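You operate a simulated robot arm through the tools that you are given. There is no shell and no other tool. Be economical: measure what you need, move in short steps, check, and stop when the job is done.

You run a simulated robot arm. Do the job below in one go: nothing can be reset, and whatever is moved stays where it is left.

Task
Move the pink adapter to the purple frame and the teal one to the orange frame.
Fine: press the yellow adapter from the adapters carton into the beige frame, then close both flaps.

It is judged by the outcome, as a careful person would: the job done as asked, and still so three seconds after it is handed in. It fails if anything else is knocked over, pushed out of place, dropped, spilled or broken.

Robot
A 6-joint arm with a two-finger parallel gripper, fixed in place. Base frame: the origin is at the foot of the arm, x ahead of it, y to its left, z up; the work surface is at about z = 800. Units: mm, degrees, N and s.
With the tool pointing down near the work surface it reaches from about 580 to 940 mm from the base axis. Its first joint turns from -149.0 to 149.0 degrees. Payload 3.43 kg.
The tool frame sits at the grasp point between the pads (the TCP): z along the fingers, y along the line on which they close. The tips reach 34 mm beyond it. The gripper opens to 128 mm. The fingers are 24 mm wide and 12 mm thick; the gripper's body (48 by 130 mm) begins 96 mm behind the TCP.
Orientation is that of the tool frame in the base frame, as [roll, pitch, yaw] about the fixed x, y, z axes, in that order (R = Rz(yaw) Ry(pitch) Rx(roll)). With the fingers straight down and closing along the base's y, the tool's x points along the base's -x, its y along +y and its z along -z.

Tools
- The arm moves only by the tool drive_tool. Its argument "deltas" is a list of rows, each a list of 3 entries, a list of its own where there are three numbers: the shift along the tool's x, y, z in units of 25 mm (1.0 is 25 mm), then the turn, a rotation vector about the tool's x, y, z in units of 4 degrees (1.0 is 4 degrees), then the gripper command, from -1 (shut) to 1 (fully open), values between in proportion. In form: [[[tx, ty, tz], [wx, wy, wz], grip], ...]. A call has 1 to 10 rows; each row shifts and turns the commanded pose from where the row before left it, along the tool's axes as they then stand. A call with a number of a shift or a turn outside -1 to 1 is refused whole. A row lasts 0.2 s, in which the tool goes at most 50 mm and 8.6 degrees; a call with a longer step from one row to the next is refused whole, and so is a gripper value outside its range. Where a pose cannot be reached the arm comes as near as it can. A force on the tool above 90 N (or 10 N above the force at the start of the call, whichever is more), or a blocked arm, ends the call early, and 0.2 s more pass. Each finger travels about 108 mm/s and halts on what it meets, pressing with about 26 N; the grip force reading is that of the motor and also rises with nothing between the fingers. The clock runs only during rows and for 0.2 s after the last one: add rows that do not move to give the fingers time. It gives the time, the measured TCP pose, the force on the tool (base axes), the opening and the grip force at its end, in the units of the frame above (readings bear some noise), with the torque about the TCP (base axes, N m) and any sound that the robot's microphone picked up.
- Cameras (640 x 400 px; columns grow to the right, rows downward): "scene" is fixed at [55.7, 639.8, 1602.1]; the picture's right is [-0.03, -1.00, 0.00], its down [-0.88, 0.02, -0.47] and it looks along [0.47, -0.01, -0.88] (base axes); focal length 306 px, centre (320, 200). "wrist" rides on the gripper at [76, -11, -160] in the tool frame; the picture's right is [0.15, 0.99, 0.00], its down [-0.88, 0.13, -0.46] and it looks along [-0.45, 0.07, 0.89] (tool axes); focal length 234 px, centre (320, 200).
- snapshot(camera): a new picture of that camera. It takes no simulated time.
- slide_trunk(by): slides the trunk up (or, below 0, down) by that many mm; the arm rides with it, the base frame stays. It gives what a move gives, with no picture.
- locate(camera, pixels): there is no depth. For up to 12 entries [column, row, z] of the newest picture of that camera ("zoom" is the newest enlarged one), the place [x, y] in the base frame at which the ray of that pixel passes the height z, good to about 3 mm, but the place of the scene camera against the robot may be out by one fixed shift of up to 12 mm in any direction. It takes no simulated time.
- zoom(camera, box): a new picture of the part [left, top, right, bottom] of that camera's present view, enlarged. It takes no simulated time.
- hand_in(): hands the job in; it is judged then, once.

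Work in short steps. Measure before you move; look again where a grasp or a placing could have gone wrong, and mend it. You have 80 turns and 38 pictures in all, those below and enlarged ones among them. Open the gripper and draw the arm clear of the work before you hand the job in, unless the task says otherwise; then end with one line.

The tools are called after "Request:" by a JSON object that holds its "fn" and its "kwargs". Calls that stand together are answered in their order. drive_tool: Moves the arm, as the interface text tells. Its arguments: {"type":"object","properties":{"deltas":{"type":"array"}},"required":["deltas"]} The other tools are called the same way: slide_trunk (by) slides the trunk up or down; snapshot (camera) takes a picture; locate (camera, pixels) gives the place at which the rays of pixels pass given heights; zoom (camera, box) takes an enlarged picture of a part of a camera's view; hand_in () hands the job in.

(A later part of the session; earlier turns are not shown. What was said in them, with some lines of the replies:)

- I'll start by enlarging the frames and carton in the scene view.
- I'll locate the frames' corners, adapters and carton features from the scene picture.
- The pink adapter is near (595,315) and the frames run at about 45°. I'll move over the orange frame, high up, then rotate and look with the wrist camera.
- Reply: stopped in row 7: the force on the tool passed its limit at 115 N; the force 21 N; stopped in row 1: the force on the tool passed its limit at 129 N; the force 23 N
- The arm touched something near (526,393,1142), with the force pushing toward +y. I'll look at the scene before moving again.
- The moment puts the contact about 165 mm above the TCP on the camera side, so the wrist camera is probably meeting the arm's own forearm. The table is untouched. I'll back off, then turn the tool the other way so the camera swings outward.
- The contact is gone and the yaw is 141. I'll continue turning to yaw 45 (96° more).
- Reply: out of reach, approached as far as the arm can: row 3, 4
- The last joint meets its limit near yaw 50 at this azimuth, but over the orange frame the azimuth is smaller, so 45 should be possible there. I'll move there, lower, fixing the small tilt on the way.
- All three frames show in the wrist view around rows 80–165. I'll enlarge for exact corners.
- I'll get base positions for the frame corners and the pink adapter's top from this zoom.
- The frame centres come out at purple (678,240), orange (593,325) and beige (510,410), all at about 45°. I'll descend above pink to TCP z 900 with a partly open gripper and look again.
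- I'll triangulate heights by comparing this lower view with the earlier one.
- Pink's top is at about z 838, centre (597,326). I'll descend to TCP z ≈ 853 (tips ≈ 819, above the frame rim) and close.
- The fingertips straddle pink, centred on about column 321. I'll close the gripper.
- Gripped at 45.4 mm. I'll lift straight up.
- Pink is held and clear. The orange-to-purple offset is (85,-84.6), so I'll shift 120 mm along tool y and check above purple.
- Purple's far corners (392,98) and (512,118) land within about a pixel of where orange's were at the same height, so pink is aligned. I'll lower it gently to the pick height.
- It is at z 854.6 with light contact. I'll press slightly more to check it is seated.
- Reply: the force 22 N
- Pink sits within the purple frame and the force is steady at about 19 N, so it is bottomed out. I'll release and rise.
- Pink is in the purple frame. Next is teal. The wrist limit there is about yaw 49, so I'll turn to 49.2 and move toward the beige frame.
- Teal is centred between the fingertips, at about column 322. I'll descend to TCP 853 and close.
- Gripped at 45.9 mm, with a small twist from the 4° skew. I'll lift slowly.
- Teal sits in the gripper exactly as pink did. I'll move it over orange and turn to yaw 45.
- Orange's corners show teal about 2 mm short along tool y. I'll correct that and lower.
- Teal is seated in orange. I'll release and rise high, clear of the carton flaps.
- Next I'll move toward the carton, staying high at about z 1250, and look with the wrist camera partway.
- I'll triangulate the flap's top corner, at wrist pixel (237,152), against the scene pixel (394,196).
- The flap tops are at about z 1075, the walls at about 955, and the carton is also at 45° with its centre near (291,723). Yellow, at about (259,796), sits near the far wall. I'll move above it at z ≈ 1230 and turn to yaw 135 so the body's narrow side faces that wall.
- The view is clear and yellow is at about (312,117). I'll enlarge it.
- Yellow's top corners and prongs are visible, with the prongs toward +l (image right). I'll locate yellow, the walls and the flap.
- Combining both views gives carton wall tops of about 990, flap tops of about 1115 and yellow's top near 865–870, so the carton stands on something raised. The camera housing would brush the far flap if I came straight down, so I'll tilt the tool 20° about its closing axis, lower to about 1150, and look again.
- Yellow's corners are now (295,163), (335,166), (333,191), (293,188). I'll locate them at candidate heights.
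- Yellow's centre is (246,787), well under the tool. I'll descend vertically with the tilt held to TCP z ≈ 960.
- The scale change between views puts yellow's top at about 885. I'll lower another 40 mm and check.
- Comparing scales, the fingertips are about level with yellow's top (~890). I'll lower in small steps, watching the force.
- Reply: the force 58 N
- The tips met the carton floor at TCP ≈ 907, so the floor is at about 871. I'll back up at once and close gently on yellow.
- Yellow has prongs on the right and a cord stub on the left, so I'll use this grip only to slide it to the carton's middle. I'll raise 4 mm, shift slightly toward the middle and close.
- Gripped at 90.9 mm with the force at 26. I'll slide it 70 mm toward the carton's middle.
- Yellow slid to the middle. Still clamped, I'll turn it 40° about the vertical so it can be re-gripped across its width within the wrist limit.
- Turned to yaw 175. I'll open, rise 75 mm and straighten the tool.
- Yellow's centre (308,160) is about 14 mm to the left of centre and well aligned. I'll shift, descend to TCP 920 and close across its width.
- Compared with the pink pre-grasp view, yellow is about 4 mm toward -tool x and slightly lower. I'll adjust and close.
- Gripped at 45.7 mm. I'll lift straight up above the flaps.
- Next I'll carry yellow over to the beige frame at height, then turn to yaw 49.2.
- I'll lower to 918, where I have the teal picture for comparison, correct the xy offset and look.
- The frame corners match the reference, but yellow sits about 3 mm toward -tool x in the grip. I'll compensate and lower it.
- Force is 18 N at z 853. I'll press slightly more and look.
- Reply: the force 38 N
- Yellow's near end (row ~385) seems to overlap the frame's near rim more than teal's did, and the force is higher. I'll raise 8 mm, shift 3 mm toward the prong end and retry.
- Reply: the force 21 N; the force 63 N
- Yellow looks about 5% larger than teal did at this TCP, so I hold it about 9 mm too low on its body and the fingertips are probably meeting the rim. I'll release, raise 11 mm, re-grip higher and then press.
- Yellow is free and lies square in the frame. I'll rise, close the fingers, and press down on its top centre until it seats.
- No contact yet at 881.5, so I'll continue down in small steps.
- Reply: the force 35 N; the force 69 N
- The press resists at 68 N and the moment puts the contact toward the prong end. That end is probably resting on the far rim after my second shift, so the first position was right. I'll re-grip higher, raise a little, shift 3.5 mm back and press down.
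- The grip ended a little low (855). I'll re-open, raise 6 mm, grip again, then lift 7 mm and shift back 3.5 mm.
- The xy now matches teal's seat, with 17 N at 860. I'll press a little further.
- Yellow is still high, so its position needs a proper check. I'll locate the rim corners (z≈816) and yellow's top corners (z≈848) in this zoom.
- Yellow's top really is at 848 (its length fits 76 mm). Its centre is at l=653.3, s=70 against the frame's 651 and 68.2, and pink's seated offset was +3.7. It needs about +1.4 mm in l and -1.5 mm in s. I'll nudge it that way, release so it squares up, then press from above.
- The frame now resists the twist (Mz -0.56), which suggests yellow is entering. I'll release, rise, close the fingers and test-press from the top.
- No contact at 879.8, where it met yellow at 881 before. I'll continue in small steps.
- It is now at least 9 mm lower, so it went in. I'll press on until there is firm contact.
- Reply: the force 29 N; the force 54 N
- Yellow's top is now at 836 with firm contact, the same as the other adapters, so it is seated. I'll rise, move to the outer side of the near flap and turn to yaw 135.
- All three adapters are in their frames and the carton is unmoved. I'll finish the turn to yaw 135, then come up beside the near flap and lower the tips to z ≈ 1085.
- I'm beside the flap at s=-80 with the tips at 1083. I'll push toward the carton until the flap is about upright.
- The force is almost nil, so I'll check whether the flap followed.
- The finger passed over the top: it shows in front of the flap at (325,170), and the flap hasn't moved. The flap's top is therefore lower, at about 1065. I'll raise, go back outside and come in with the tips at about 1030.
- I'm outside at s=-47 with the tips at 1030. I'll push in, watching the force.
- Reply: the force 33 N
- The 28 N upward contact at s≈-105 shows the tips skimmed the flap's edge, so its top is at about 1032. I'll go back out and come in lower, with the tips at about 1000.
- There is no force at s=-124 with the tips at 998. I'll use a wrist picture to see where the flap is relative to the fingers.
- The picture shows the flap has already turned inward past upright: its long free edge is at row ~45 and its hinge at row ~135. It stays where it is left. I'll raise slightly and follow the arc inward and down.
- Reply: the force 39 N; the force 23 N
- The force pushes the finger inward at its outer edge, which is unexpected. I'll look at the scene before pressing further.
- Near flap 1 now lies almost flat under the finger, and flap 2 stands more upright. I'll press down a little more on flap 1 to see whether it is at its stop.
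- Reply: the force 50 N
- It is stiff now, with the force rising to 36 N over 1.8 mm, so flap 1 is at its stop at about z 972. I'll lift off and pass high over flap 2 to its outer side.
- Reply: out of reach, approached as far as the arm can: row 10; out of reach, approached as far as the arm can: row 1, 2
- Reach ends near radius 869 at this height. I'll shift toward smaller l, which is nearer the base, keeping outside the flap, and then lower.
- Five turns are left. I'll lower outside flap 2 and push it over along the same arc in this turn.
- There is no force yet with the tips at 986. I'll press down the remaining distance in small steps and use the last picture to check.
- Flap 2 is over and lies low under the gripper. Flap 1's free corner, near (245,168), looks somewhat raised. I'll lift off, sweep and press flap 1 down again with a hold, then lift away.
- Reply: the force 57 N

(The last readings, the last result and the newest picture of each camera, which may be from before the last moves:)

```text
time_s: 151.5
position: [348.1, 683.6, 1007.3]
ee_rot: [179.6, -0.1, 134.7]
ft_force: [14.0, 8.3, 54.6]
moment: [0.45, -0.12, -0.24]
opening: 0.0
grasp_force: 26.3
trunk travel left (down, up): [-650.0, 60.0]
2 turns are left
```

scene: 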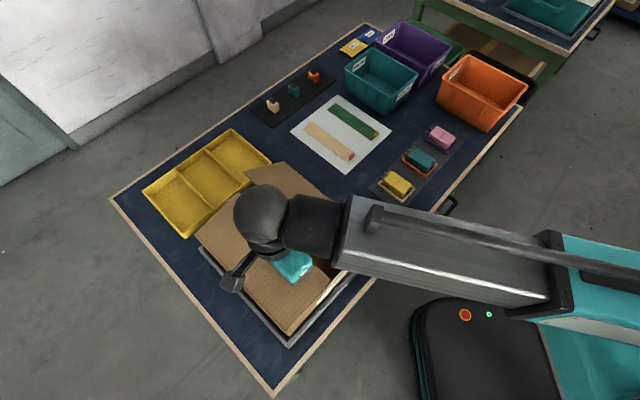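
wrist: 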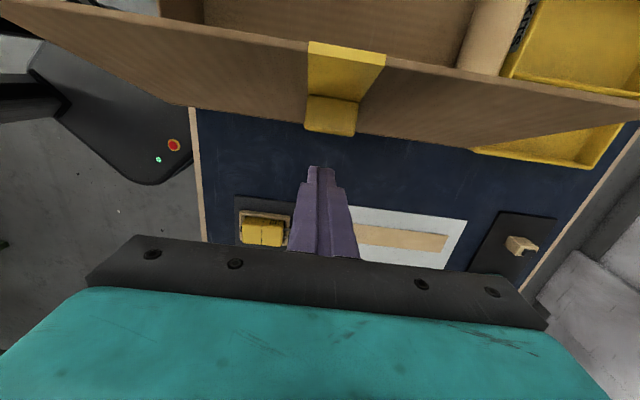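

Flap 1 presses firmly at its stop (55 N at z 1007). For a final check I'll lift, turn to yaw 85 with the fingers spread so one tip is over each flap, press both to closing height, then rise and draw clear.

Request:
{"fn": "drive_tool", "kwargs": {"deltas": [[[0, 0, -0.3], [0, 0, 0], -1], [[0, 0, -0.8], [0, 0, 0], -1], [[0, 0, -0.9], [0, 0, 0], -1], [[0, 0, -0.9], [0, 0, 0], -1], [[0, 0, -0.9], [0, 0, 0], -1], [[0, 0, -0.9], [0, 0, 0], -1], [[0, 0, -0.9], [0, 0, 0], -1], [[0.85, 0, 0], [0, 0, 1], 0], [[0.85, 0, 0], [0, 0, 0], 0.5], [[0.8, 0, 0], [0, 0, 0], 1]]}}

Request:
{"fn": "drive_tool", "kwargs": {"deltas": [[[0, 0, 0], [0, 0, 1], 1], [[0, 0, 0], [0, 0, 1], 1], [[0, 0, 0], [0, 0, 1], 1], [[0, 0, 0], [0, 0, 1], 1], [[0, 0, 0], [0, 0, 1], 1], [[0, 0, 0], [0, 0, 1], 1], [[0, 0, 0], [0, 0, 1], 1], [[0, 0, 0], [0, 0, 1], 1], [[0, 0, 0], [0, 0, 1], 1], [[0, 0, 0], [0, 0, 1], 1]]}}

Request:
{"fn": "drive_tool", "kwargs": {"deltas": [[[0, 0, 0.8], [0, 0, 1], 1], [[0, 0, 0.8], [0, 0, 0], 1], [[0, 0, 0.8], [0, 0, 0], 1], [[0, 0, 0.8], [0, 0, 0], 1], [[0, 0, 0.8], [0, 0, 0], 1], [[0, 0, 0.6], [0, 0, 0], 1], [[0, 0, 0.5], [0, 0, 0], 1], [[0, 0, 0.25], [0, 0, 0], 1], [[0, 0, 0], [0, 0, 0], 1], [[0, 0, 0], [0, 0, 0], 1]]}}

Request:
{"fn": "drive_tool", "kwargs": {"deltas": [[[0, 0, -0.2], [0, 0, 0], 1], [[0, 0, -0.6], [0, 0, 0], 1], [[0, 0, -1], [0, 0, 0], 1], [[0, 0, -1], [0, 0, 0], 1], [[0, 0, -1], [0, 0, 0], 1], [[0, 0, -1], [0, 0, 0], 1], [[0, 0, -1], [0, 0, 0], 1], [[0, 0, -1], [0, 0, 0], 1], [[0, 0, -1], [0, 0, 0], 1], [[0, 0, -1], [0, 0, 0], 1]]}}

Request:
{"fn": "drive_tool", "kwargs": {"deltas": [[[-0.9, 0.7, 0], [0, 0, 0], 1], [[-0.9, 0.7, 0], [0, 0, 0], 1], [[-0.9, 0.7, 0], [0, 0, 0], 1], [[-0.9, 0.7, 0], [0, 0, 0], 1], [[-0.9, 0.7, 0], [0, 0, 0], 1], [[-0.9, 0.7, 0], [0, 0, 0], 1], [[-0.9, 0.7, 0], [0, 0, 0], 1], [[0, 0, 0], [0, 0, 0], 1]]}}

```text
time_s: 153.7
position: [305.7, 731.7, 1142.1]
ee_rot: [-179.8, 0.2, 130.9]
ft_force: [-1.0, -0.4, -0.1]
moment: [0.01, -0.01, 0.05]
opening: 127.9
grasp_force: 0.0
trunk travel left (down, up): [-650.0, 60.0]
```

```text
time_s: 155.9
position: [305.8, 731.5, 1141.4]
ee_rot: [-179.9, 0.2, 90.9]
ft_force: [0.9, 0.2, -0.5]
moment: [-0.01, 0.03, 0.02]
opening: 128.2
grasp_force: 0.0
trunk travel left (down, up): [-650.0, 60.0]
```

```text
time_s: 158.1
position: [305.4, 730.5, 1008.2]
ee_rot: [-179.9, 0.2, 87.0]
ft_force: [0.2, 0.5, 0.4]
moment: [0.01, -0.04, -0.02]
opening: 128.0
grasp_force: 0.1
trunk travel left (down, up): [-650.0, 60.0]
```

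```text
time_s: 160.3
position: [305.0, 731.7, 1227.5]
ee_rot: [-179.9, 0.2, 86.9]
ft_force: [0.6, -0.9, 0.1]
moment: [0.01, -0.03, -0.01]
opening: 128.0
grasp_force: 0.1
trunk travel left (down, up): [-650.0, 60.0]
```

```text
time_s: 162.1
position: [419.8, 566.3, 1226.0]
ee_rot: [-179.9, 0.1, 86.9]
ft_force: [-0.2, -0.3, -0.8]
moment: [-0.02, 0.01, 0.0]
opening: 128.0
grasp_force: 0.1
trunk travel left (down, up): [-650.0, 60.0]
1 turns are left
```

The tips came down over both flaps to closing height without resistance. The arm is drawn clear and the gripper is open, so I'll hand in.

Request:
{"fn": "hand_in", "kwargs": {}}

```text
The job is handed in.
```

I handed the job in with pink in the purple frame, teal in the orange frame and yellow pressed down into the beige frame; both carton flaps are folded over. I had no pictures left to confirm the flaps lie fully flat: flap 1 (nearest the frames) pressed firmly at its stop, but I never felt contact on flap 2 (the far one).
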